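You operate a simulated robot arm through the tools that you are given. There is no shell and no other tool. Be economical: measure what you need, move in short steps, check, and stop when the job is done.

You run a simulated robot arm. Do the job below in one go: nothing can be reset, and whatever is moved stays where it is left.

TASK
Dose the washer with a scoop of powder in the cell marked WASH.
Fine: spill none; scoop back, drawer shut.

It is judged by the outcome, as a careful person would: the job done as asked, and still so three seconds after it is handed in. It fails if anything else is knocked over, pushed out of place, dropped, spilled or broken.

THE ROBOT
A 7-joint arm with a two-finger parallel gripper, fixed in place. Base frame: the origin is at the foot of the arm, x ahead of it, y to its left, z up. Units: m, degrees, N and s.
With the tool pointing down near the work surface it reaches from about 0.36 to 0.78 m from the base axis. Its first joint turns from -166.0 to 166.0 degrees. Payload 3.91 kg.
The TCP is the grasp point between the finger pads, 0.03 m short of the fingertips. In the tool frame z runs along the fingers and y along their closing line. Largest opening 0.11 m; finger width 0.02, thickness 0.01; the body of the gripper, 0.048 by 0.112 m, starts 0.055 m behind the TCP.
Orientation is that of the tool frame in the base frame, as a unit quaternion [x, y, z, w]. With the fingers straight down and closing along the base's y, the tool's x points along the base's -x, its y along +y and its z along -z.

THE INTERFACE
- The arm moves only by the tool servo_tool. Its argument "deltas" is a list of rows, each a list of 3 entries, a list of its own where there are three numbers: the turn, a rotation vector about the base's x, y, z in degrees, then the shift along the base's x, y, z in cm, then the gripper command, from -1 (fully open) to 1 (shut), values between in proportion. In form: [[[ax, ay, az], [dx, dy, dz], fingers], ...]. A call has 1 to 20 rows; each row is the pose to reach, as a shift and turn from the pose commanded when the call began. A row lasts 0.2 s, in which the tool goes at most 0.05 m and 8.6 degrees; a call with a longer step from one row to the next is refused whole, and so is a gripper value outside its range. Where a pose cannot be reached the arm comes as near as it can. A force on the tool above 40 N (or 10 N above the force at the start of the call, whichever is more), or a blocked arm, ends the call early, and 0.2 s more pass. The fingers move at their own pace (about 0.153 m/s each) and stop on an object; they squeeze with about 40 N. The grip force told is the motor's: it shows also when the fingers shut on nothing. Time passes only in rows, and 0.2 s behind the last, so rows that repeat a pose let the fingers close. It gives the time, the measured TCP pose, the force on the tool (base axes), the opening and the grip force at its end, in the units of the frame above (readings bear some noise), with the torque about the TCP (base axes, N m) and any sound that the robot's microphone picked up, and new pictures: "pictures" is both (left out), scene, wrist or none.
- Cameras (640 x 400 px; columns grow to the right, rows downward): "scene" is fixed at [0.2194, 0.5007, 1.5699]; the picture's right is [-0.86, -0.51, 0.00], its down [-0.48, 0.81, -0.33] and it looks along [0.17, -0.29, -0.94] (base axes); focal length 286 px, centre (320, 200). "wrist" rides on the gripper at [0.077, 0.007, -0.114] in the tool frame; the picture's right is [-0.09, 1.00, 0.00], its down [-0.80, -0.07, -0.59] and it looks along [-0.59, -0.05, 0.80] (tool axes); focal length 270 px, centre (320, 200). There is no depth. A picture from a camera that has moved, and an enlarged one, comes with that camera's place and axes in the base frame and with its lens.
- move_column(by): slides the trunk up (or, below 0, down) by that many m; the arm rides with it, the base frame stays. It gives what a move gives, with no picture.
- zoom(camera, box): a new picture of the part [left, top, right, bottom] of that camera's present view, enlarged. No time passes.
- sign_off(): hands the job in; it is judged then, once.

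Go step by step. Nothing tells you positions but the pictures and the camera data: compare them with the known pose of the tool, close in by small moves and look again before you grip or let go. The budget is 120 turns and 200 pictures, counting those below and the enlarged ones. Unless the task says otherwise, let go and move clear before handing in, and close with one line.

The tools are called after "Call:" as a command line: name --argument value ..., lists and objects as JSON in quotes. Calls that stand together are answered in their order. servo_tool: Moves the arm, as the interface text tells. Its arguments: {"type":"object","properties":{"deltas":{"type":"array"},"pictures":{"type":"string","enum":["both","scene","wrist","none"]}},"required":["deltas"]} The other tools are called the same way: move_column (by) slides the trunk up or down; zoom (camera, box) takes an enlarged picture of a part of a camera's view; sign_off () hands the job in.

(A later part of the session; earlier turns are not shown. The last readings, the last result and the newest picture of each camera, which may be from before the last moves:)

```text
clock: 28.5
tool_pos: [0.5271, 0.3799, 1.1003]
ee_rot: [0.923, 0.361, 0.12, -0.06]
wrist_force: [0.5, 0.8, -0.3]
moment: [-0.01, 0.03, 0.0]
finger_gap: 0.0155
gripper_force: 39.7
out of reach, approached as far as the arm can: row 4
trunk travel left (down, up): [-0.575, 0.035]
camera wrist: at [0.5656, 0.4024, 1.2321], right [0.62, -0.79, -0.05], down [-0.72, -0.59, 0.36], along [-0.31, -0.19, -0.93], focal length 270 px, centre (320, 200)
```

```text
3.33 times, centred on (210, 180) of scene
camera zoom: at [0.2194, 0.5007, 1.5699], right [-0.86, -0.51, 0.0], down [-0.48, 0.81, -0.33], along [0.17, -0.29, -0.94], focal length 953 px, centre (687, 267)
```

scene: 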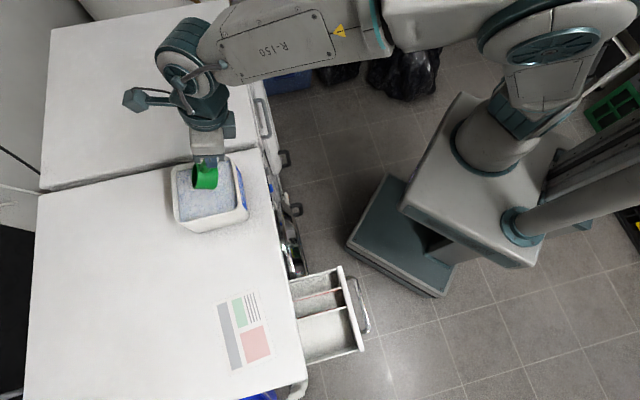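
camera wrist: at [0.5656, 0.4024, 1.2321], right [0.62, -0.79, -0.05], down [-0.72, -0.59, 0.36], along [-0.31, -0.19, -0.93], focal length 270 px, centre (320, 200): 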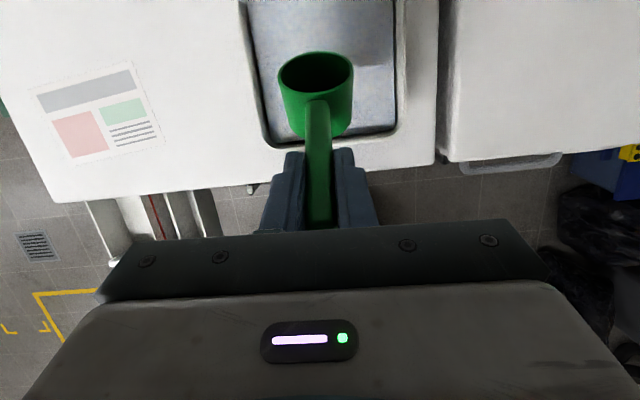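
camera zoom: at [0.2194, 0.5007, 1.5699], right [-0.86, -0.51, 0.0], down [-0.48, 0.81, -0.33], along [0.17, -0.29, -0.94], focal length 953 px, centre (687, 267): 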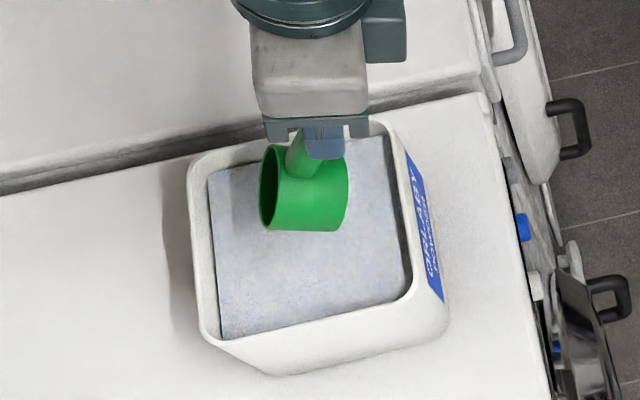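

The cup sits well inside the box outline. I'll lower it into the powder.

Call:
servo_tool --deltas '[[[0, 0, 0], [0.1, 0.1, -3], 1], [[0, 0, 0], [0.3, 0.25, -6], 1], [[0, 0, 0], [0.3, 0.25, -8], 1], [[0, 0, 0], [0.3, 0.25, -9.3], 1], [[0, 0, 0], [0.3, 0.25, -10.5], 1], [[0, 0, 0], [0.3, 0.25, -10.5], 1]]'

Call:
zoom --camera "scene" --box '[150, 120, 270, 240]'

```text
clock: 29.9
tool_pos: [0.5291, 0.3818, 0.9945]
ee_rot: [0.923, 0.361, 0.121, -0.06]
wrist_force: [-0.5, 0.6, -0.5]
moment: [0.0, 0.02, -0.02]
finger_gap: 0.0153
gripper_force: 39.9
trunk travel left (down, up): [-0.575, 0.035]
camera wrist: at [0.5677, 0.4053, 1.1258], right [0.62, -0.79, -0.05], down [-0.72, -0.59, 0.36], along [-0.31, -0.19, -0.93], focal length 270 px, centre (320, 200)
```

scene: 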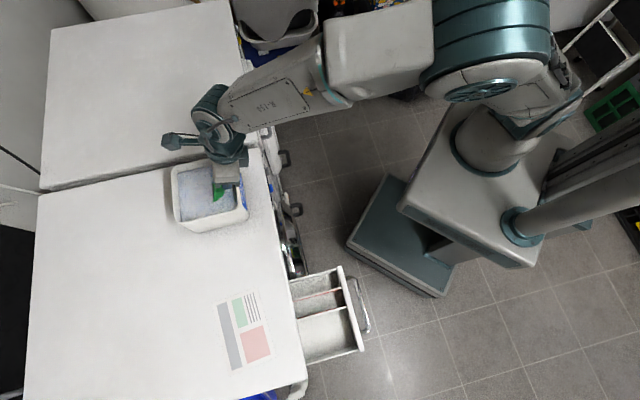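
wrist: 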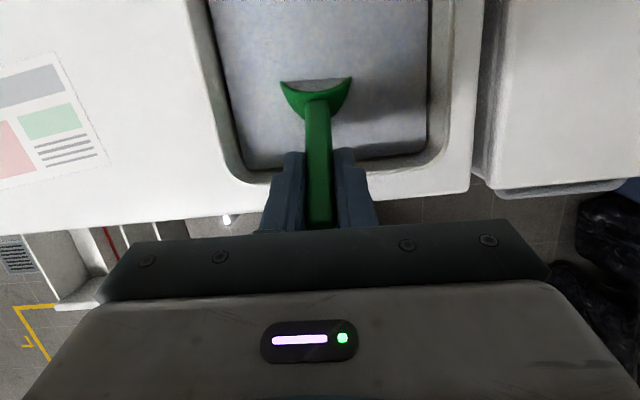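

```text
3.33 times, centred on (210, 180) of scene
camera zoom: at [0.2194, 0.5007, 1.5699], right [-0.86, -0.51, 0.0], down [-0.48, 0.81, -0.33], along [0.17, -0.29, -0.94], focal length 953 px, centre (687, 267)
```

zoom: 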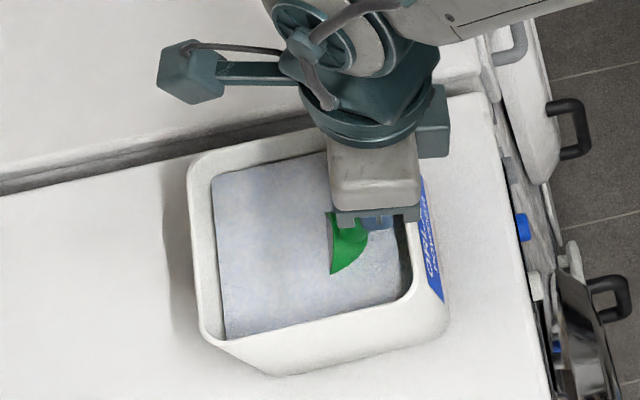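

The cup is in the powder with no contact forces. Next I'll sweep it inward while pitching up, and then rise while levelling.

Call:
servo_tool --deltas '[[[3.3, -3.7, 0], [0.1, 0.1, -1.2], 1], [[6.7, -7.4, 0], [0.2, 0.2, -2.0], 1], [[10, -11.1, 0], [0.3, 0.3, -2.6], 1], [[10, -11.1, 0], [0.3, 0.3, -2.6], 1], [[12.5, -13.8, 0], [0.1, 0.1, -2.3], 1], [[15, -16.6, 0], [-0.1, -0.1, -1.5], 1], [[16.7, -18.5, 0], [-0.3, -0.3, -0.5], 1], [[18.5, -20.5, 0], [-0.5, -0.5, 1], 1], [[20, -22.2, 0], [-0.6, -0.6, 2.5], 1], [[20, -22.2, 0], [-0.6, -0.6, 2.5], 1]]'

Call:
zoom --camera "scene" --box '[150, 120, 270, 240]'

Call:
zoom --camera "wrist" --box '[220, 0, 460, 180]'

```text
clock: 32.1
tool_pos: [0.5236, 0.3769, 1.0198]
ee_rot: [0.857, 0.341, 0.356, -0.149]
wrist_force: [0.2, 0.2, -1.1]
moment: [-0.11, 0.04, 0.05]
finger_gap: 0.0153
gripper_force: 40.5
out of reach, approached as far as the arm can: row 6
trunk travel left (down, up): [-0.575, 0.035]
camera wrist: at [0.5083, 0.3521, 1.1556], right [0.64, -0.76, -0.07], down [-0.76, -0.63, -0.15], along [0.07, 0.15, -0.99], focal length 270 px, centre (320, 200)
```

scene: 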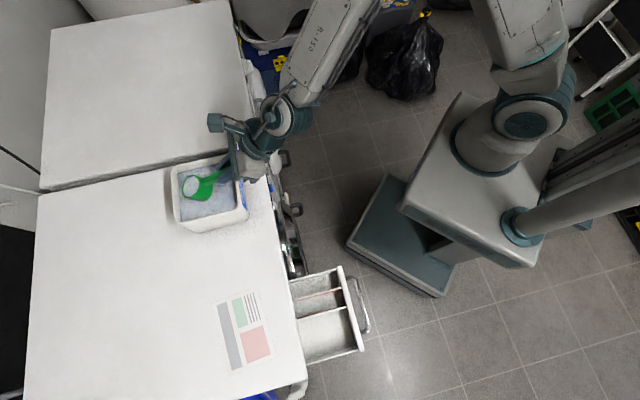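
wrist: 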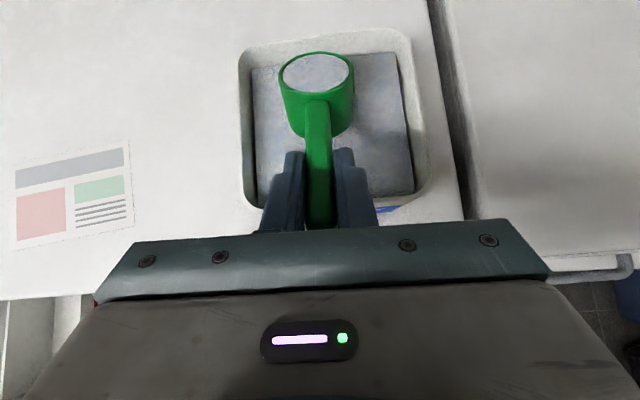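

```text
3.33 times, centred on (210, 180) of scene
camera zoom: at [0.2194, 0.5007, 1.5699], right [-0.86, -0.51, 0.0], down [-0.48, 0.81, -0.33], along [0.17, -0.29, -0.94], focal length 953 px, centre (687, 267)
```

zoom: 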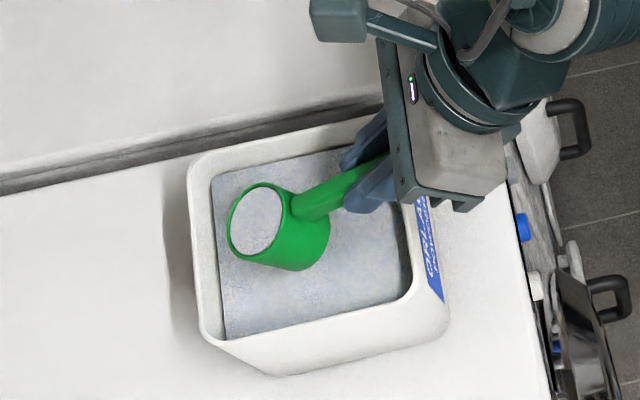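

```text
2.22 times, centred on (340, 90) of wrist
camera zoom: at [0.5083, 0.3521, 1.1556], right [0.64, -0.76, -0.07], down [-0.76, -0.63, -0.15], along [0.07, 0.15, -0.99], focal length 601 px, centre (276, 444)
```

zoom: 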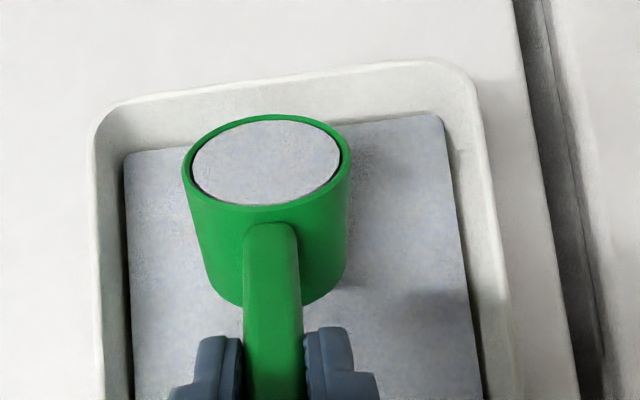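

The scoop is full. I'll raise it and bring it fully level.

Call:
servo_tool --deltas '[[[4.2, -4.6, 0], [-0.3, -0.3, 1.5], 1], [[8.4, -9.3, 0], [-0.6, -0.6, 3], 1], [[12.6, -13.9, 0], [-1, -1, 5], 1], [[16.7, -18.6, 0], [-1.3, -1.3, 7], 1], [[16.7, -18.6, 0], [-1.3, -1.3, 9], 1], [[16.7, -18.6, 0], [-1.3, -1.3, 9], 1]]'

Call:
zoom --camera "wrist" --box '[220, 0, 460, 240]'

```text
clock: 33.5
tool_pos: [0.5099, 0.3623, 1.1096]
ee_rot: [0.759, 0.304, 0.535, -0.214]
wrist_force: [0.1, 0.3, -0.4]
moment: [-0.08, 0.08, -0.03]
finger_gap: 0.0154
gripper_force: 40.3
trunk travel left (down, up): [-0.575, 0.035]
camera wrist: at [0.4557, 0.3008, 1.2221], right [0.67, -0.74, -0.08], down [-0.65, -0.52, -0.56], along [0.37, 0.42, -0.83], focal length 270 px, centre (320, 200)
```

scene: 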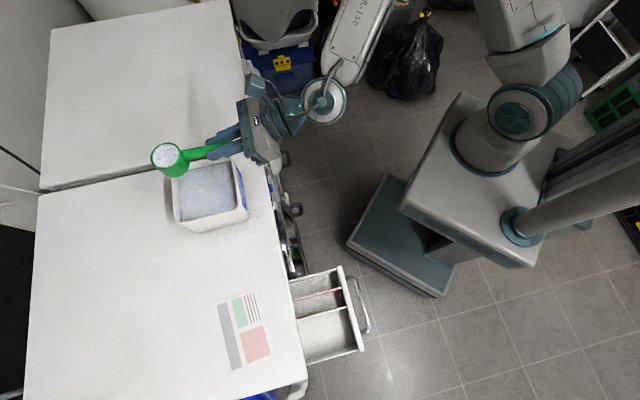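
wrist: 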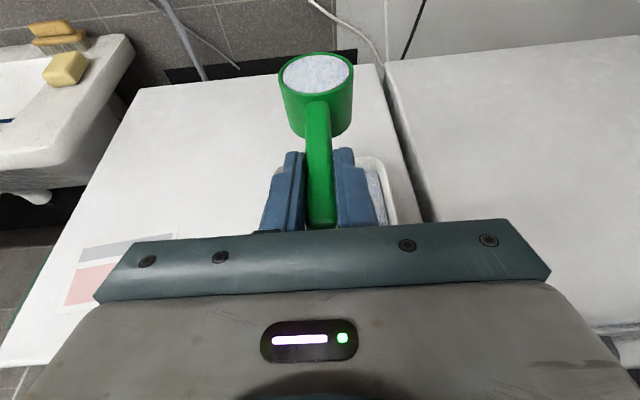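

```text
1.67 times, centred on (340, 120) of wrist
camera zoom: at [0.4557, 0.3008, 1.2221], right [0.67, -0.74, -0.08], down [-0.65, -0.52, -0.56], along [0.37, 0.42, -0.83], focal length 450 px, centre (287, 333)
```

zoom: 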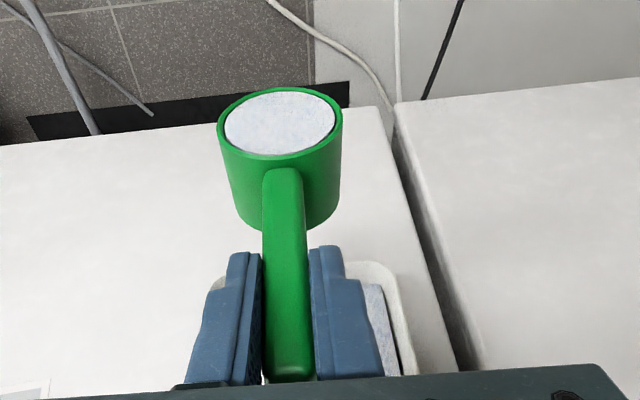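

The scoop is level and full. I'll carry it slowly and level toward the drawer, turning gradually for reach and checking halfway.

Call:
servo_tool --deltas '[[[0, 0, 0], [-1, 0.4, 0], 1], [[0, 0, -1], [-2.5, 1, 0], 1], [[0, 0, -2], [-4.5, 1.7, 0], 1], [[0, 0, -3], [-6.5, 2.5, 0], 1], [[0, 0, -4], [-8.5, 3.2, 0], 1], [[0, 0, -5], [-10.5, 3.9, 0], 1], [[0, 0, -6], [-12.5, 4.7, 0], 1], [[0, 0, -7], [-14.5, 5.4, 0], 1], [[0, 0, -8], [-16.5, 6.2, 0], 1], [[0, 0, -9], [-18.5, 6.9, 0], 1], [[0, 0, -9], [-19.5, 7.3, 0], 1], [[0, 0, -9], [-20, 7.5, 0], 1], [[0, 0, -9], [-20, 7.5, 0], 1]]' --pictures "wrist"

```text
clock: 36.3
tool_pos: [0.3095, 0.4386, 1.1098]
ee_rot: [0.781, 0.244, 0.55, -0.171]
wrist_force: [-0.1, 0.4, -0.6]
moment: [-0.07, 0.12, -0.02]
finger_gap: 0.0152
gripper_force: 40.0
trunk travel left (down, up): [-0.575, 0.035]
camera wrist: at [0.2457, 0.3874, 1.2218], right [0.54, -0.84, -0.08], down [-0.72, -0.41, -0.55], along [0.43, 0.36, -0.83], focal length 270 px, centre (320, 200)
```

wrist: 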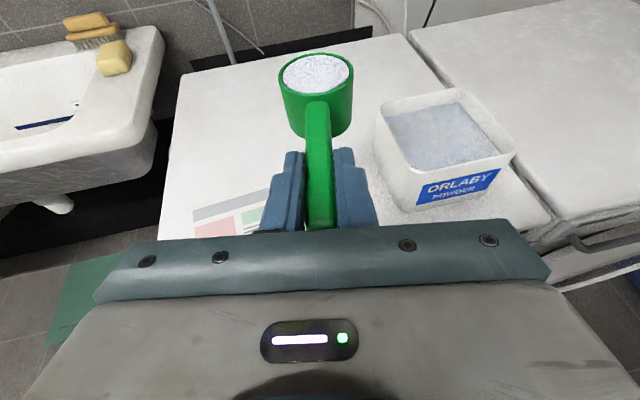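

Call:
servo_tool --deltas '[[[0, 0, 0], [-1, 0.4, 0], 1], [[0, 0, -1], [-2.5, 1, 0], 1], [[0, 0, -2], [-4.5, 1.7, -0.3], 1], [[0, 0, -3], [-6.5, 2.5, -0.6], 1], [[0, 0, -4], [-8.5, 3.2, -1], 1], [[0, 0, -5], [-10.5, 3.9, -1.5], 1], [[0, 0, -6], [-12.5, 4.7, -2], 1], [[0, 0, -7], [-14.5, 5.4, -2.5], 1], [[0, 0, -8], [-16.5, 6.2, -3], 1], [[0, 0, -9], [-18.5, 6.9, -3], 1], [[0, 0, -9], [-20.5, 7.5, -3], 1], [[0, 0, -9], [-21.5, 8, -3], 1], [[0, 0, -9], [-22, 8.2, -3], 1], [[0, 0, -9], [-22, 8.2, -3], 1]]'

Call:
zoom --camera "scene" --box '[240, 220, 400, 400]'

```text
clock: 39.3
tool_pos: [0.0919, 0.522, 1.0812]
ee_rot: [0.797, 0.181, 0.561, -0.127]
wrist_force: [0.1, -0.2, -0.6]
moment: [-0.02, 0.11, -0.01]
finger_gap: 0.0153
gripper_force: 39.8
trunk travel left (down, up): [-0.575, 0.035]
camera wrist: at [0.0197, 0.48, 1.1922], right [0.41, -0.91, -0.08], down [-0.78, -0.3, -0.55], along [0.48, 0.29, -0.83], focal length 270 px, centre (320, 200)
```

scene: 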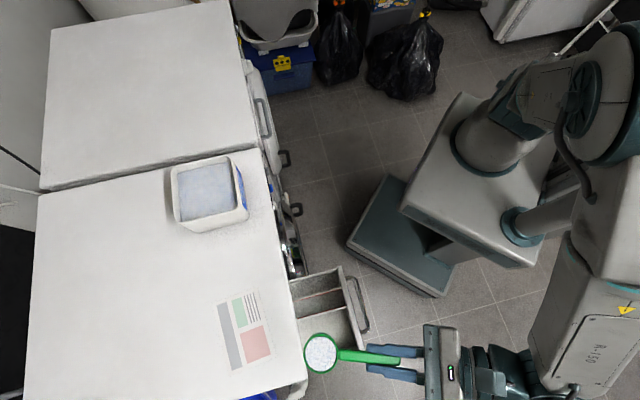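
wrist: 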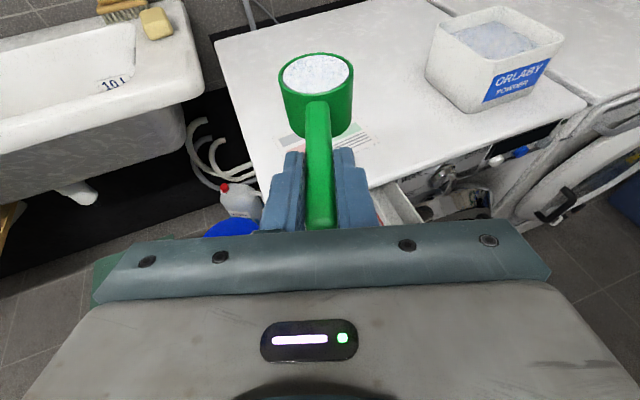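

```text
2.22 times, centred on (320, 310) of scene
camera zoom: at [0.2194, 0.5007, 1.5699], right [-0.86, -0.51, 0.0], down [-0.48, 0.81, -0.33], along [0.17, -0.29, -0.94], focal length 635 px, centre (320, -44)
```

zoom: 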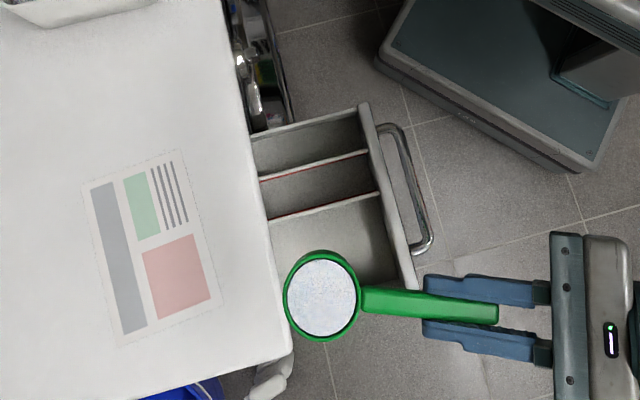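

The cup is level at (0.18, 0.561). I'll shift 2 cm and descend so the cup hovers low over the WASH cell, then check.

Call:
servo_tool --deltas '[[[0, 0, 0], [-1, 0, -1], 1], [[0, 0, 0], [-2, -0.1, -3], 1], [[0, 0, 0], [-2, -0.1, -6], 1], [[0, 0, 0], [-2, -0.1, -9], 1], [[0, 0, 0], [-2, -0.1, -12], 1], [[0, 0, 0], [-2, -0.1, -15], 1], [[0, 0, 0], [-2, -0.1, -17], 1], [[0, 0, 0], [-2, -0.1, -18], 1], [[0, 0, 0], [-2, -0.1, -18], 1]]'

Call:
zoom --camera "scene" --box '[240, 220, 400, 400]'

Call:
zoom --camera "wrist" --box '[200, 20, 480, 240]'

```text
clock: 41.3
tool_pos: [0.0711, 0.5198, 0.9008]
ee_rot: [0.797, 0.182, 0.561, -0.127]
wrist_force: [-0.1, 0.0, -1.6]
moment: [-0.04, 0.09, 0.01]
finger_gap: 0.0156
gripper_force: 40.1
trunk travel left (down, up): [-0.575, 0.035]
camera wrist: at [-0.0004, 0.4777, 1.012], right [0.41, -0.91, -0.08], down [-0.78, -0.3, -0.55], along [0.48, 0.29, -0.83], focal length 270 px, centre (320, 200)
```

scene: 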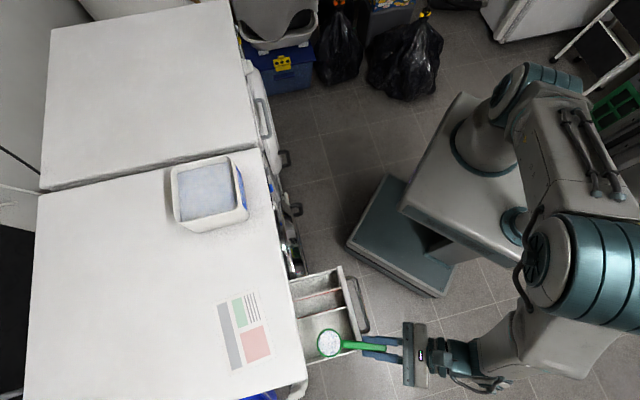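
wrist: 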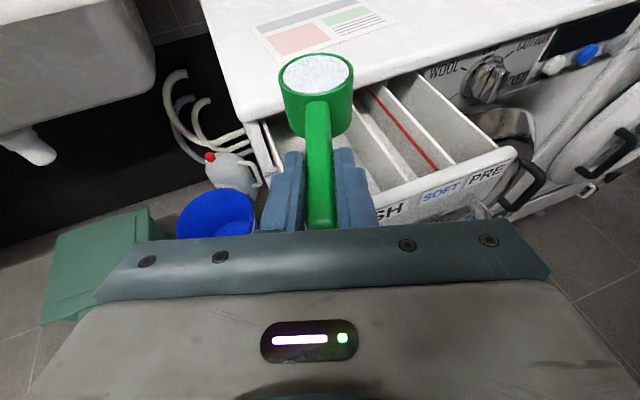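

```text
2.22 times, centred on (320, 310) of scene
camera zoom: at [0.2194, 0.5007, 1.5699], right [-0.86, -0.51, 0.0], down [-0.48, 0.81, -0.33], along [0.17, -0.29, -0.94], focal length 635 px, centre (320, -44)
```

zoom: 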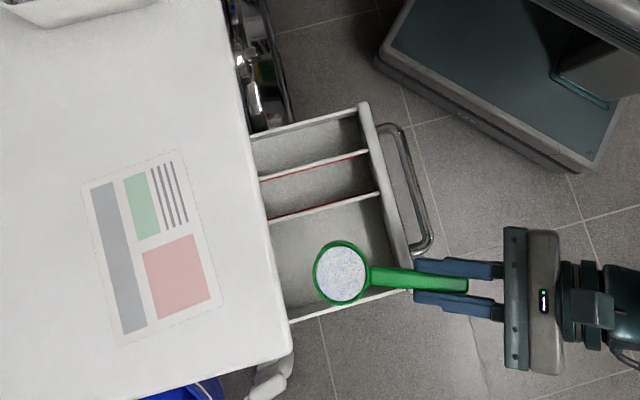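

```text
1.82 times, centred on (340, 130) of wrist
camera zoom: at [-0.0004, 0.4777, 1.012], right [0.41, -0.91, -0.08], down [-0.78, -0.3, -0.55], along [0.48, 0.29, -0.83], focal length 491 px, centre (284, 327)
```

zoom: 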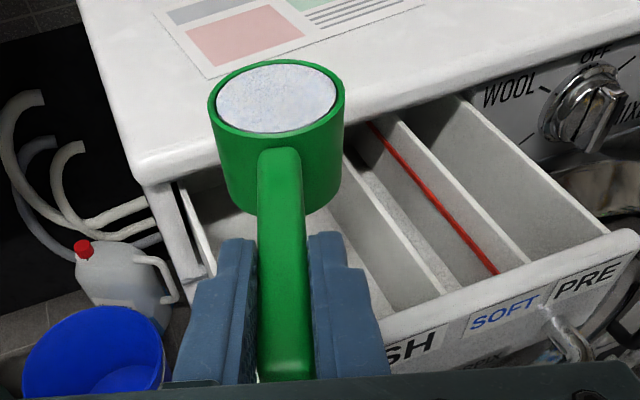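

The cup is over the WASH cell, 3.5 cm from the outer wall and 6 cm from the divider. I'll lower it 1.5 cm and begin rolling about the handle axis toward the cell's middle.

Call:
servo_tool --deltas '[[[0, 0, 0], [0, 0, -0.8], 1], [[0, 0, 0], [0, 0, -1.5], 1], [[6.4, 2.9, 0], [0, 0, -1.5], 1], [[12.7, 5.8, 0], [0, 0, -1.5], 1], [[19.1, 8.7, 0], [0, 0, -1.5], 1], [[25.5, 11.6, 0], [0, 0, -1.5], 1], [[31.9, 14.5, 0], [0, 0, -1.5], 1], [[31.9, 14.5, 0], [0, 0, -1.5], 1]]'

Call:
zoom --camera "scene" --box '[240, 220, 400, 400]'

```text
clock: 43.1
tool_pos: [0.0714, 0.5193, 0.8865]
ee_rot: [0.795, 0.004, 0.486, -0.363]
wrist_force: [0.2, 0.9, -2.5]
moment: [-0.08, 0.08, -0.04]
finger_gap: 0.0153
gripper_force: 39.8
trunk travel left (down, up): [-0.575, 0.035]
camera wrist: at [0.0249, 0.4216, 0.9719], right [0.31, -0.7, -0.64], down [-0.91, -0.01, -0.42], along [0.29, 0.71, -0.64], focal length 270 px, centre (320, 200)
```

scene: 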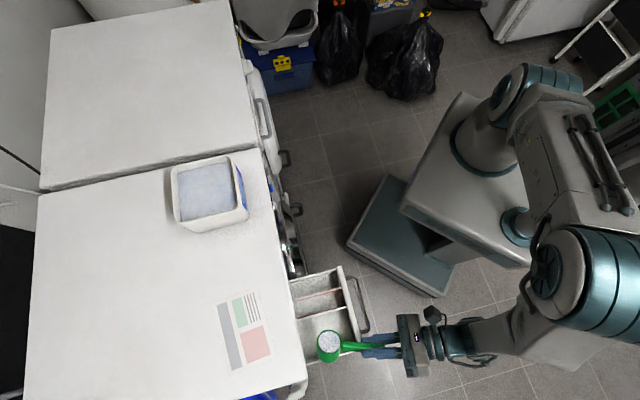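
wrist: 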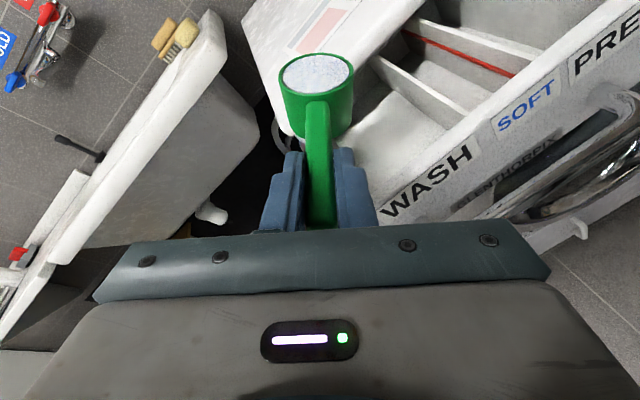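

```text
2.22 times, centred on (320, 310) of scene
camera zoom: at [0.2194, 0.5007, 1.5699], right [-0.86, -0.51, 0.0], down [-0.48, 0.81, -0.33], along [0.17, -0.29, -0.94], focal length 635 px, centre (320, -44)
```

zoom: 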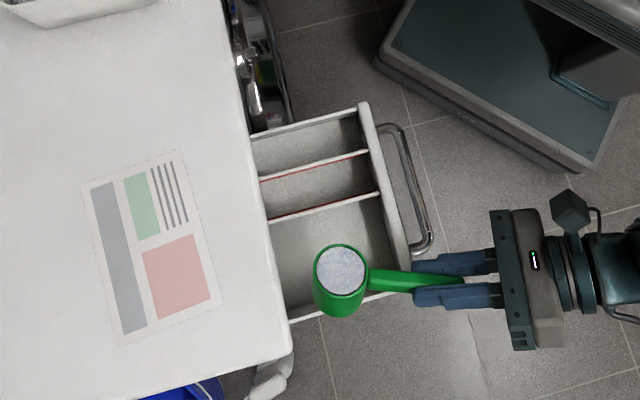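

The roll tracks well and the powder is still held. I'll continue the roll to pour.

Call:
servo_tool --deltas '[[[7.3, 3.3, 0], [0, 0, 0], 1], [[14.6, 6.6, 0], [0, 0, 0], 1], [[21.8, 10, 0], [0, 0, 0], 1], [[29.1, 13.3, 0], [0, 0, 0], 1], [[36.4, 16.6, 0], [0, 0, 0], 1], [[43.7, 19.9, 0], [0, 0, 0], 1], [[51, 23.2, 0], [0, 0, 0], 1], [[58.2, 26.6, 0], [0, 0, 0], 1], [[65.5, 29.9, 0], [0, 0, 0], 1], [[72.8, 33.2, 0], [0, 0, 0], 1], [[72.8, 33.2, 0], [0, 0, 0], 1], [[72.8, 33.2, 0], [0, 0, 0], 1], [[72.8, 33.2, 0], [0, 0, 0], 1]]'

Call:
zoom --camera "scene" --box '[240, 220, 400, 400]'

```text
clock: 45.9
tool_pos: [0.0695, 0.5207, 0.8857]
ee_rot: [-0.526, 0.378, -0.162, 0.744]
wrist_force: [0.1, -0.3, -0.4]
moment: [-0.03, 0.03, 0.01]
finger_gap: 0.0157
gripper_force: 39.7
trunk travel left (down, up): [-0.575, 0.035]
camera wrist: at [0.0356, 0.3976, 0.8319], right [-0.21, 0.45, -0.87], down [-0.95, 0.09, 0.28], along [0.21, 0.89, 0.41], focal length 270 px, centre (320, 200)
```

scene: 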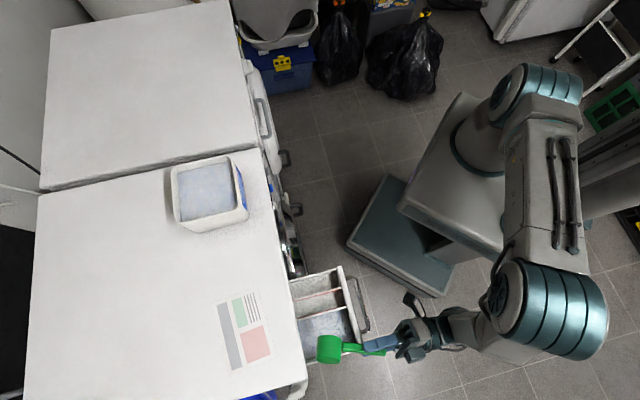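
wrist: 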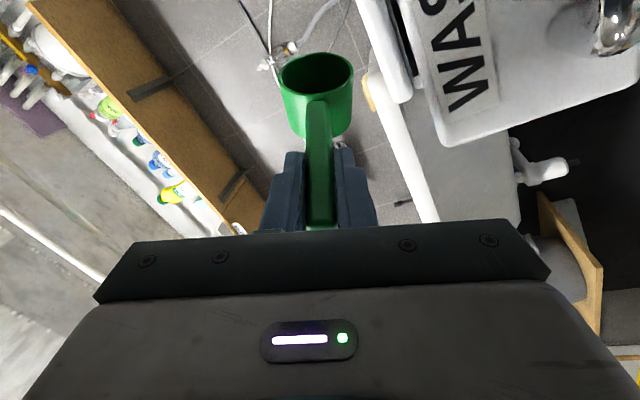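

```text
2.22 times, centred on (320, 310) of scene
camera zoom: at [0.2194, 0.5007, 1.5699], right [-0.86, -0.51, 0.0], down [-0.48, 0.81, -0.33], along [0.17, -0.29, -0.94], focal length 635 px, centre (320, -44)
```

zoom: 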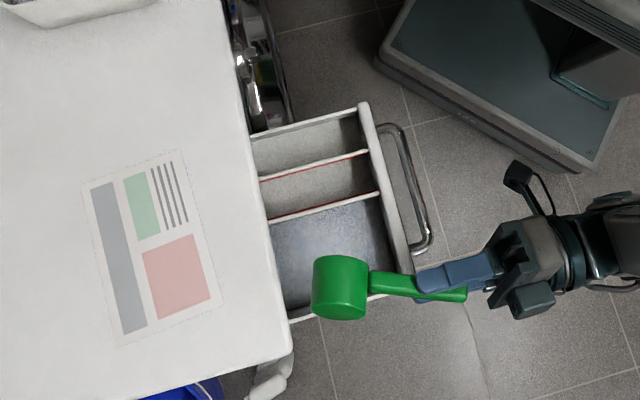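

The powder went into the WASH cell and the cup is empty. I'll roll back upright while rising.

Call:
servo_tool --deltas '[[[-7.3, -3.3, 0], [0, 0, 0], 1], [[-14.6, -6.6, 0], [0, 0, 0], 1], [[-21.8, -10, 0], [0, 0, 0], 1], [[-29.1, -13.3, 0], [0, 0, 0], 1], [[-36.4, -16.6, 0], [0, 0, 0], 1], [[-43.7, -19.9, 0], [0, 0, 0], 1], [[-51, -23.2, 0], [0, 0, 0], 1], [[-58.2, -26.6, 0], [0, 0, 0.5], 1], [[-65.5, -29.9, 0], [0, 0, 1], 1], [[-72.8, -33.2, 0], [0, 0, 2], 1], [[-79.2, -36.1, 0], [0, 0, 4], 1], [[-85.6, -39, 0], [0, 0, 7], 1], [[-92, -41.9, 0], [0, 0, 11], 1], [[-98.4, -44.8, 0], [0, 0, 15], 1], [[-104.7, -47.7, 0], [0, 0, 19.5], 1], [[-104.7, -47.7, 0], [0, 0, 19.5], 1]]'

Call:
zoom --camera "scene" --box '[240, 220, 400, 400]'

```text
clock: 49.3
tool_pos: [0.0694, 0.516, 1.079]
ee_rot: [0.797, 0.182, 0.562, -0.127]
wrist_force: [0.4, 0.5, -0.3]
moment: [-0.07, 0.04, 0.02]
finger_gap: 0.0153
gripper_force: 39.8
trunk travel left (down, up): [-0.575, 0.035]
camera wrist: at [-0.0023, 0.4763, 1.19], right [0.41, -0.91, -0.08], down [-0.78, -0.3, -0.55], along [0.48, 0.29, -0.83], focal length 270 px, centre (320, 200)
```

scene: 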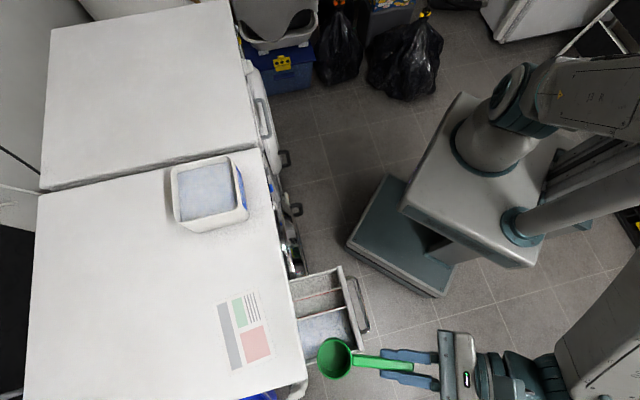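
wrist: 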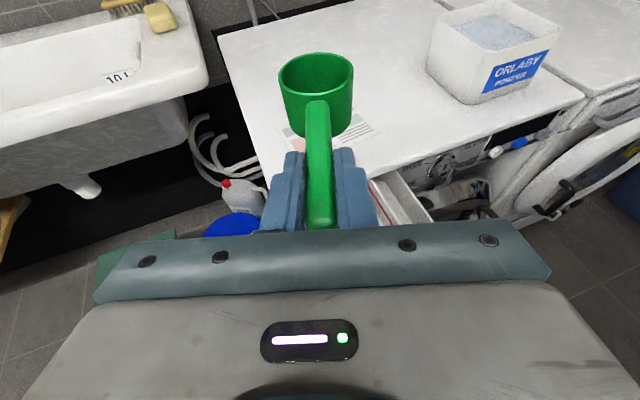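

```text
2.22 times, centred on (320, 310) of scene
camera zoom: at [0.2194, 0.5007, 1.5699], right [-0.86, -0.51, 0.0], down [-0.48, 0.81, -0.33], along [0.17, -0.29, -0.94], focal length 635 px, centre (320, -44)
```

zoom: 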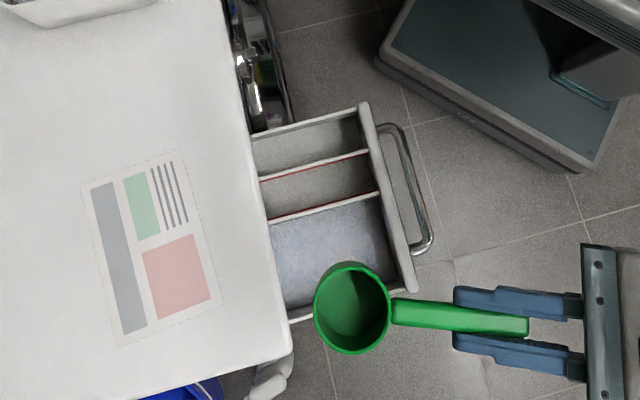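

The cup is empty and the powder lies in the WASH cell. I'll carry the scoop back above its original spot, turning +21° to restore its heading.

Call:
servo_tool --deltas '[[[0, 0, 2], [3, 0, 0], 1], [[0, 0, 4], [6, 0, 0], 1], [[0, 0, 6], [9.5, 0, 0], 1], [[0, 0, 9], [13, -0.2, 0], 1], [[0, 0, 12], [17, -0.4, 0], 1], [[0, 0, 15], [21, -0.6, 0], 1], [[0, 0, 18], [25, -0.8, 0], 1], [[0, 0, 21], [29, -1, 0], 1], [[0, 0, 21], [32.1, -1, 0], 1], [[0, 0, 21], [32.1, -1, -4], 1], [[0, 0, 21], [32.1, -1, -8], 1], [[0, 0, 21], [32.1, -1, -12], 1], [[0, 0, 21], [32.1, -1, -14.5], 1], [[0, 0, 21], [32.1, -1, -14.5], 1]]'

```text
clock: 52.3
tool_pos: [0.3915, 0.5126, 0.9347]
ee_rot: [0.75, 0.323, 0.53, -0.228]
wrist_force: [-0.1, -0.9, 0.2]
moment: [-0.01, 0.01, 0.0]
finger_gap: 0.0154
gripper_force: 40.1
trunk travel left (down, up): [-0.575, 0.035]
camera wrist: at [0.34, 0.4481, 1.0471], right [0.7, -0.7, -0.08], down [-0.62, -0.56, -0.56], along [0.35, 0.44, -0.83], focal length 270 px, centre (320, 200)
```

scene: 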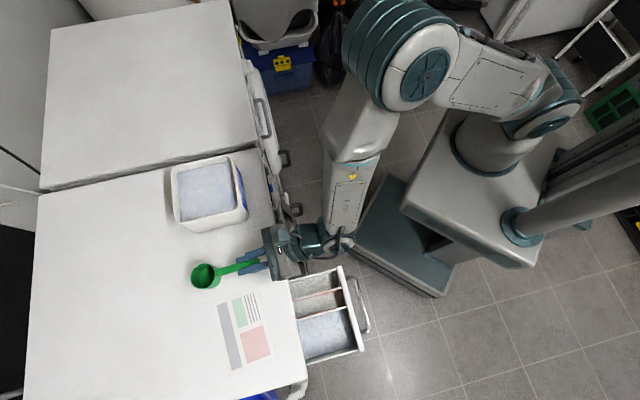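
wrist: 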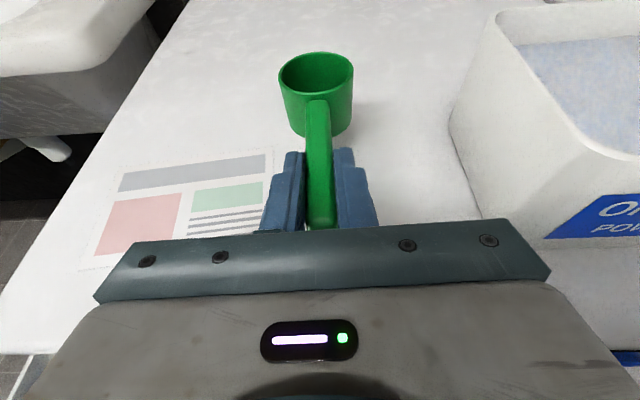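

Call:
servo_tool --deltas '[[[0, 0, 0], [-0.1, -0.65, -1.5], 1], [[0, 0, 0], [-0.1, -0.65, -3], 1], [[0, 0, 0], [-0.1, -0.65, -4.2], 1], [[0, 0, 0], [-0.1, -0.65, -4.8], 1], [[0, 0, 0], [-0.1, -0.65, -5.1], 1], [[0, 0, 0], [-0.1, -0.65, -5.1], 1]]'

Call:
zoom --camera "scene" --box '[190, 240, 280, 300]'

```text
clock: 53.7
tool_pos: [0.3909, 0.5036, 0.8861]
ee_rot: [0.75, 0.323, 0.53, -0.229]
wrist_force: [0.4, -0.1, 13.0]
moment: [0.77, -0.72, -0.03]
finger_gap: 0.0154
gripper_force: 39.7
trunk travel left (down, up): [-0.575, 0.035]
camera wrist: at [0.3385, 0.439, 0.9976], right [0.7, -0.7, -0.08], down [-0.62, -0.55, -0.56], along [0.35, 0.44, -0.83], focal length 270 px, centre (320, 200)
```

scene: 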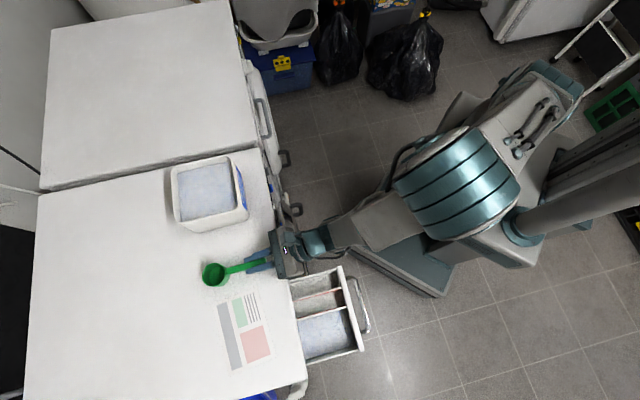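
wrist: 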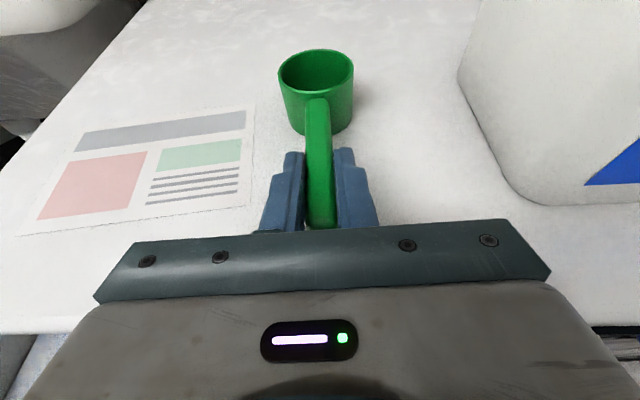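

```text
6.67 times, centred on (235, 270) of scene
camera zoom: at [0.2194, 0.5007, 1.5699], right [-0.86, -0.51, 0.0], down [-0.48, 0.81, -0.33], along [0.17, -0.29, -0.94], focal length 1906 px, centre (887, -267)
```

zoom: 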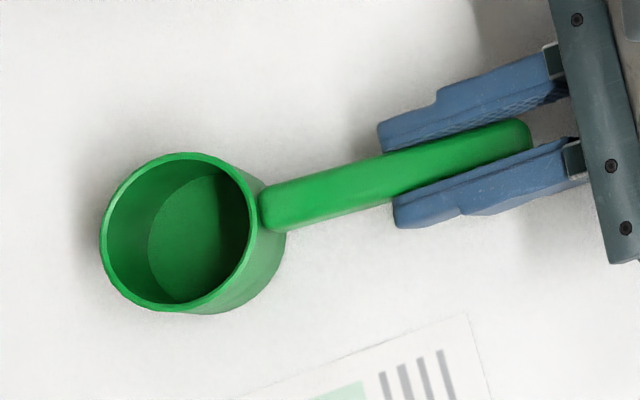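

The cup is on the surface (13 N contact), a few millimetres from its original place. I'll ease off the pressure and open the fingers partway.

Call:
servo_tool --deltas '[[[0, 0, 0], [0, 0, 0.2], 1], [[0, 0, 0], [0, 0, 0.2], 1], [[0, 0, 0], [0, 0, 0.2], 0.6], [[0, 0, 0], [0, 0, 0.2], 0.2], [[0, 0, 0], [0, 0, 0.2], 0.2]]'

Call:
zoom --camera "scene" --box '[190, 240, 280, 300]'

```text
clock: 54.9
tool_pos: [0.39, 0.504, 0.8867]
ee_rot: [0.75, 0.325, 0.528, -0.228]
wrist_force: [-0.3, 0.2, -0.2]
moment: [-0.01, -0.01, 0.02]
finger_gap: 0.0439
gripper_force: 0.1
trunk travel left (down, up): [-0.575, 0.035]
camera wrist: at [0.3382, 0.4395, 0.9973], right [0.7, -0.7, -0.08], down [-0.62, -0.56, -0.55], along [0.35, 0.44, -0.83], focal length 270 px, centre (320, 200)
```

scene: 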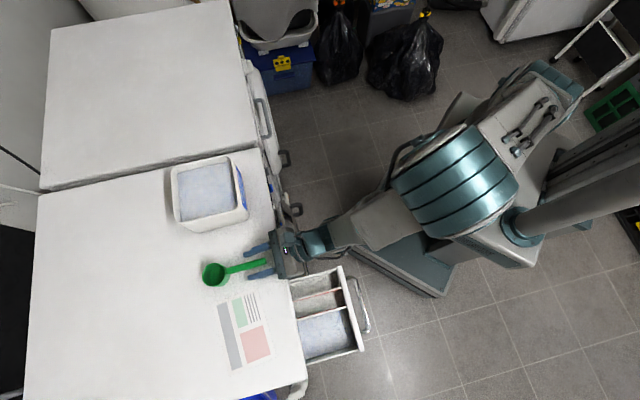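
wrist: 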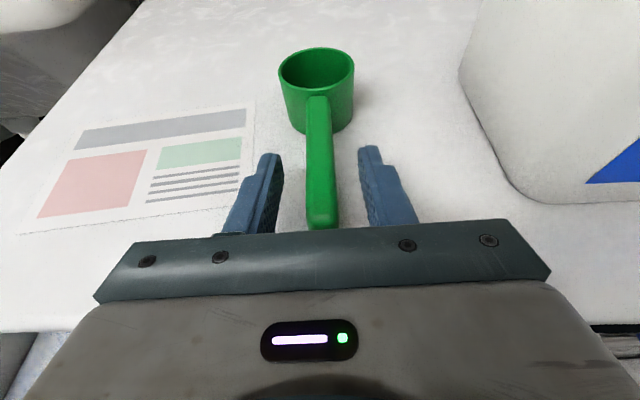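

```text
6.67 times, centred on (235, 270) of scene
camera zoom: at [0.2194, 0.5007, 1.5699], right [-0.86, -0.51, 0.0], down [-0.48, 0.81, -0.33], along [0.17, -0.29, -0.94], focal length 1906 px, centre (887, -267)
```

zoom: 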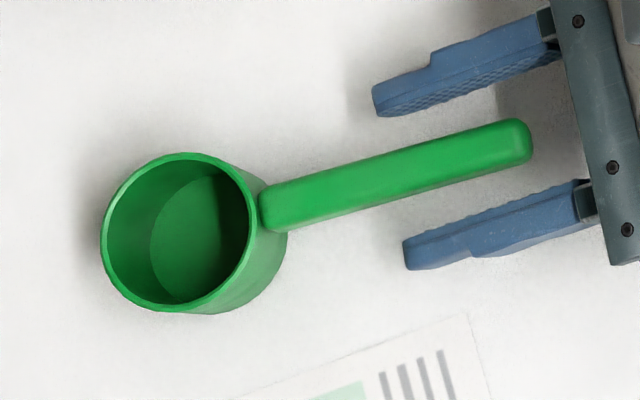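

The scoop stands upright where it was. I'll back straight out along the handle.

Call:
servo_tool --deltas '[[[0, 0, 0], [0, 0, 0], -0.2], [[0, 0, 0], [-0.7, -0.7, 0], -0.2], [[0, 0, 0], [-2.5, -2.5, 0.1], -0.2], [[0, 0, 0], [-5, -5, 0.3], -0.2], [[0, 0, 0], [-8, -8, 2], 0], [[0, 0, 0], [-11, -10, 5], 0.5], [[0, 0, 0], [-14, -10, 8], 1], [[0, 0, 0], [-17, -10, 11], 1], [[0, 0, 0], [-17, -10, 11], 1]]'

Call:
zoom --camera "scene" --box '[180, 230, 400, 370]'

```text
clock: 56.9
tool_pos: [0.2207, 0.4142, 0.9936]
ee_rot: [0.75, 0.325, 0.529, -0.228]
wrist_force: [0.2, 0.5, 0.7]
moment: [0.0, -0.02, -0.03]
finger_gap: 0.0
gripper_force: 37.6
out of reach, approached as far as the arm can: row 8, 9
trunk travel left (down, up): [-0.575, 0.035]
camera wrist: at [0.1687, 0.3493, 1.1048], right [0.7, -0.71, -0.08], down [-0.62, -0.55, -0.55], along [0.35, 0.44, -0.83], focal length 270 px, centre (320, 200)
```

scene: 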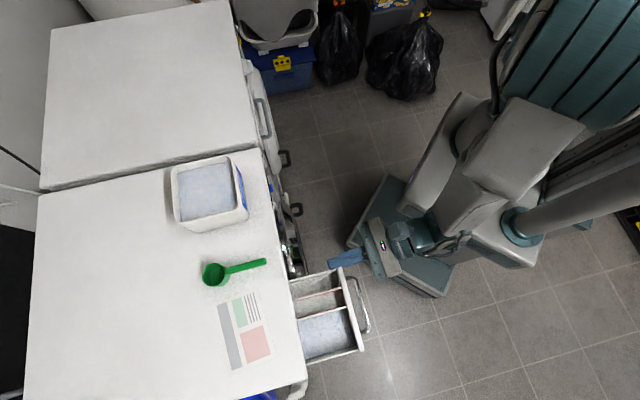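
wrist: 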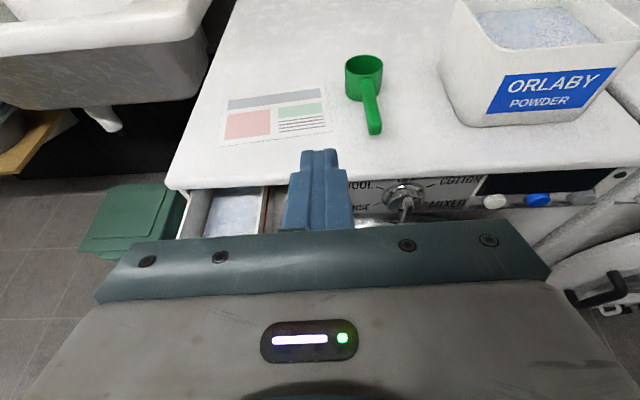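

```text
2.86 times, centred on (290, 300) of scene
camera zoom: at [0.2194, 0.5007, 1.5699], right [-0.86, -0.51, 0.0], down [-0.48, 0.81, -0.33], along [0.17, -0.29, -0.94], focal length 817 px, centre (406, -86)
```

zoom: 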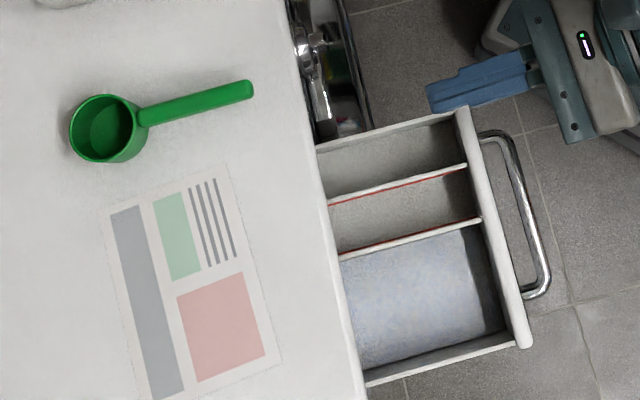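

Everything on top is in order, and the bar centre is now near (0.12, 0.45, 0.785). I'll tilt the tool steeply down with the fingers shut and go to a spot outside the bar.

Call:
servo_tool --deltas '[[[-5.3, 5.25, 0], [0, 0, 0], 1], [[-10.6, 10.5, 0], [0, 0, 0], 1], [[-16, 15.8, 0], [-2, 0, 0], 1], [[-21.3, 21, 0], [-5, 0, 0], 1], [[-26.6, 26.3, 0], [-8, -0.3, 0], 1], [[-31.9, 31.5, 0], [-11, -0.6, 0], 1], [[-31.9, 31.5, 0], [-14.7, -0.8, 0], 1], [[-31.9, 31.5, 0], [-14.7, -0.8, -4], 1], [[-31.9, 31.5, 0], [-14.7, -0.8, -6], 1], [[-31.9, 31.5, 0], [-14.7, -0.8, -6], 1]]'

```text
clock: 59.1
tool_pos: [0.0746, 0.4062, 0.9323]
ee_rot: [0.897, 0.382, 0.202, -0.094]
wrist_force: [-0.6, 0.1, 0.3]
moment: [0.0, 0.0, 0.02]
finger_gap: 0.0
gripper_force: 37.3
trunk travel left (down, up): [-0.575, 0.035]
camera wrist: at [0.0938, 0.4139, 1.0698], right [0.67, -0.74, -0.05], down [-0.73, -0.66, 0.19], along [-0.18, -0.09, -0.98], focal length 270 px, centre (320, 200)
```

scene: 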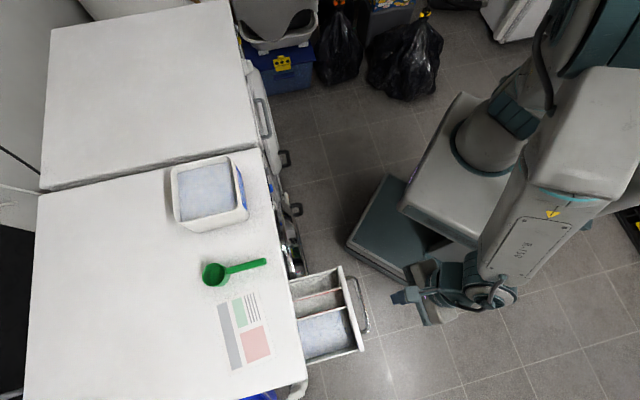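
wrist: 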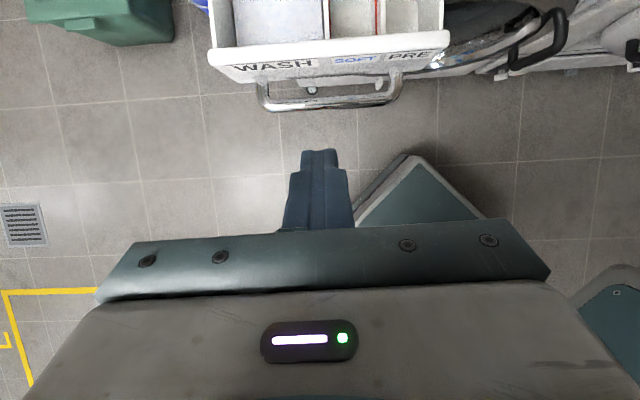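

The fingers are centred on the bar and outside it. I'll descend to bar level.

Call:
servo_tool --deltas '[[[0, 0, 0], [0, 0, -3.5], 1], [[0, 0, 0], [0, 0, -7], 1], [[0, 0, 0], [0, 0, -10.5], 1], [[0, 0, 0], [0, 0, -14.2], 1], [[0, 0, 0], [0, 0, -14.2], 1]]'

Call:
zoom --camera "wrist" --box '[200, 20, 480, 240]'

```text
clock: 60.3
tool_pos: [0.0745, 0.4053, 0.7902]
ee_rot: [0.897, 0.382, 0.201, -0.094]
wrist_force: [-0.1, 0.0, -0.6]
moment: [0.04, -0.01, -0.02]
finger_gap: 0.0001
gripper_force: 38.0
trunk travel left (down, up): [-0.575, 0.035]
camera wrist: at [0.0947, 0.4144, 0.9273], right [0.67, -0.74, -0.05], down [-0.72, -0.66, 0.19], along [-0.18, -0.09, -0.98], focal length 270 px, centre (320, 200)
```

scene: 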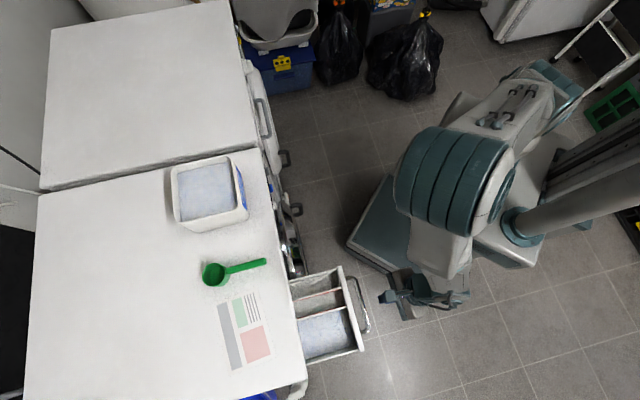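
wrist: 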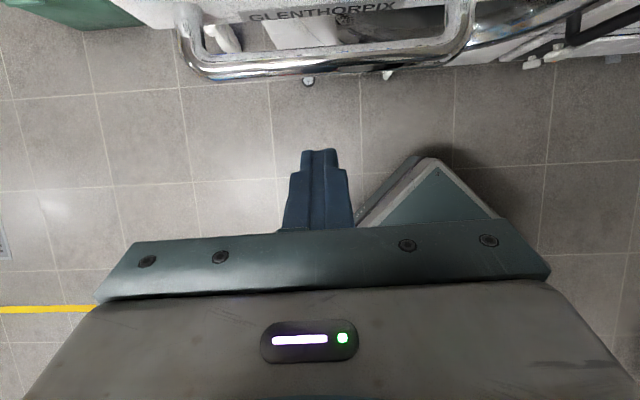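

```text
1.82 times, centred on (340, 130) of wrist
camera zoom: at [0.0947, 0.4144, 0.9273], right [0.67, -0.74, -0.05], down [-0.72, -0.66, 0.19], along [-0.18, -0.09, -0.98], focal length 491 px, centre (284, 327)
```

zoom: 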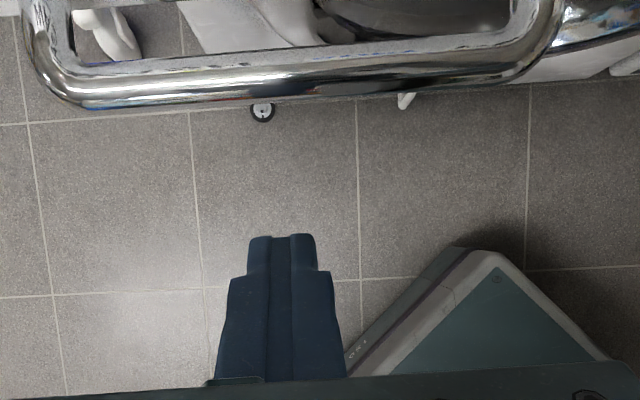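

Now I'll push the drawer gently inward along its slide direction.

Call:
servo_tool --deltas '[[[0, 0, 0], [0.9, 0.8, 0], 1], [[0, 0, 0], [1.8, 1.7, 0], 1], [[0, 0, 0], [2.5, 2.35, 0], 1], [[0, 0, 0], [3.2, 3.0, 0], 1], [[0, 0, 0], [3.9, 3.65, 0], 1], [[0, 0, 0], [4.6, 4.3, 0], 1], [[0, 0, 0], [5.3, 5.0, 0], 1], [[0, 0, 0], [6.0, 5.65, 0], 1], [[0, 0, 0], [6.7, 6.3, 0], 1], [[0, 0, 0], [7.4, 6.95, 0], 1], [[0, 0, 0], [8.1, 7.6, 0], 1], [[0, 0, 0], [8.8, 8.25, 0], 1], [[0, 0, 0], [9.5, 8.9, 0], 1]]'

Call:
zoom --camera "scene" --box '[180, 230, 400, 370]'

```text
clock: 63.1
tool_pos: [0.1714, 0.4939, 0.7906]
ee_rot: [0.897, 0.382, 0.2, -0.094]
wrist_force: [0.0, -0.4, -1.5]
moment: [-0.05, 0.03, 0.04]
finger_gap: 0.0002
gripper_force: 37.3
trunk travel left (down, up): [-0.575, 0.035]
camera wrist: at [0.19, 0.5031, 0.9281], right [0.66, -0.75, -0.05], down [-0.73, -0.66, 0.19], along [-0.18, -0.09, -0.98], focal length 270 px, centre (320, 200)
```

scene: 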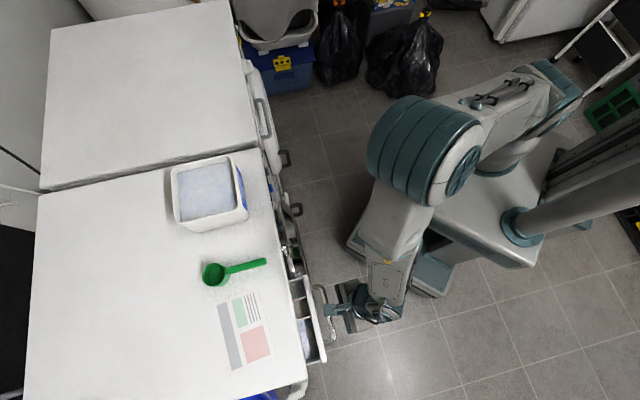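
wrist: 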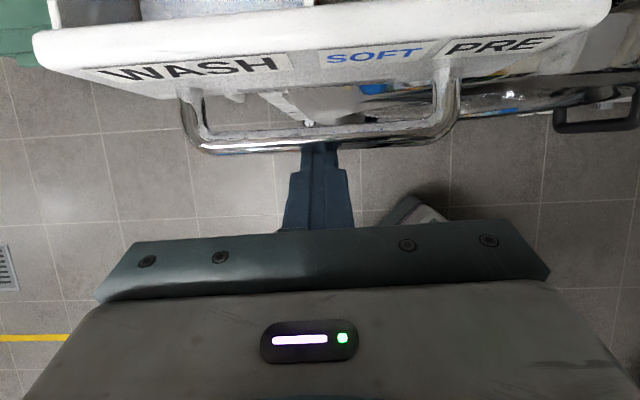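

```text
2.86 times, centred on (290, 300) of scene
camera zoom: at [0.2194, 0.5007, 1.5699], right [-0.86, -0.51, 0.0], down [-0.48, 0.81, -0.33], along [0.17, -0.29, -0.94], focal length 817 px, centre (406, -86)
```

zoom: 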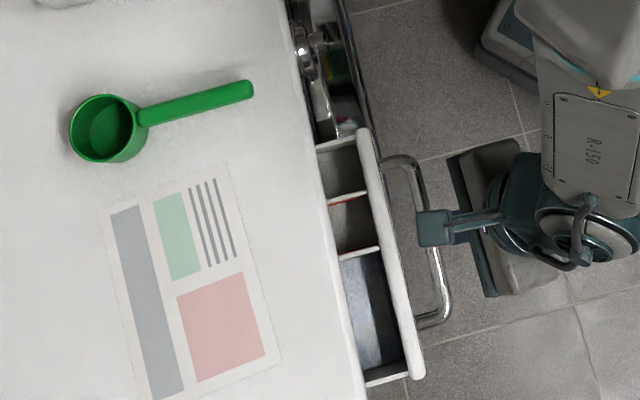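

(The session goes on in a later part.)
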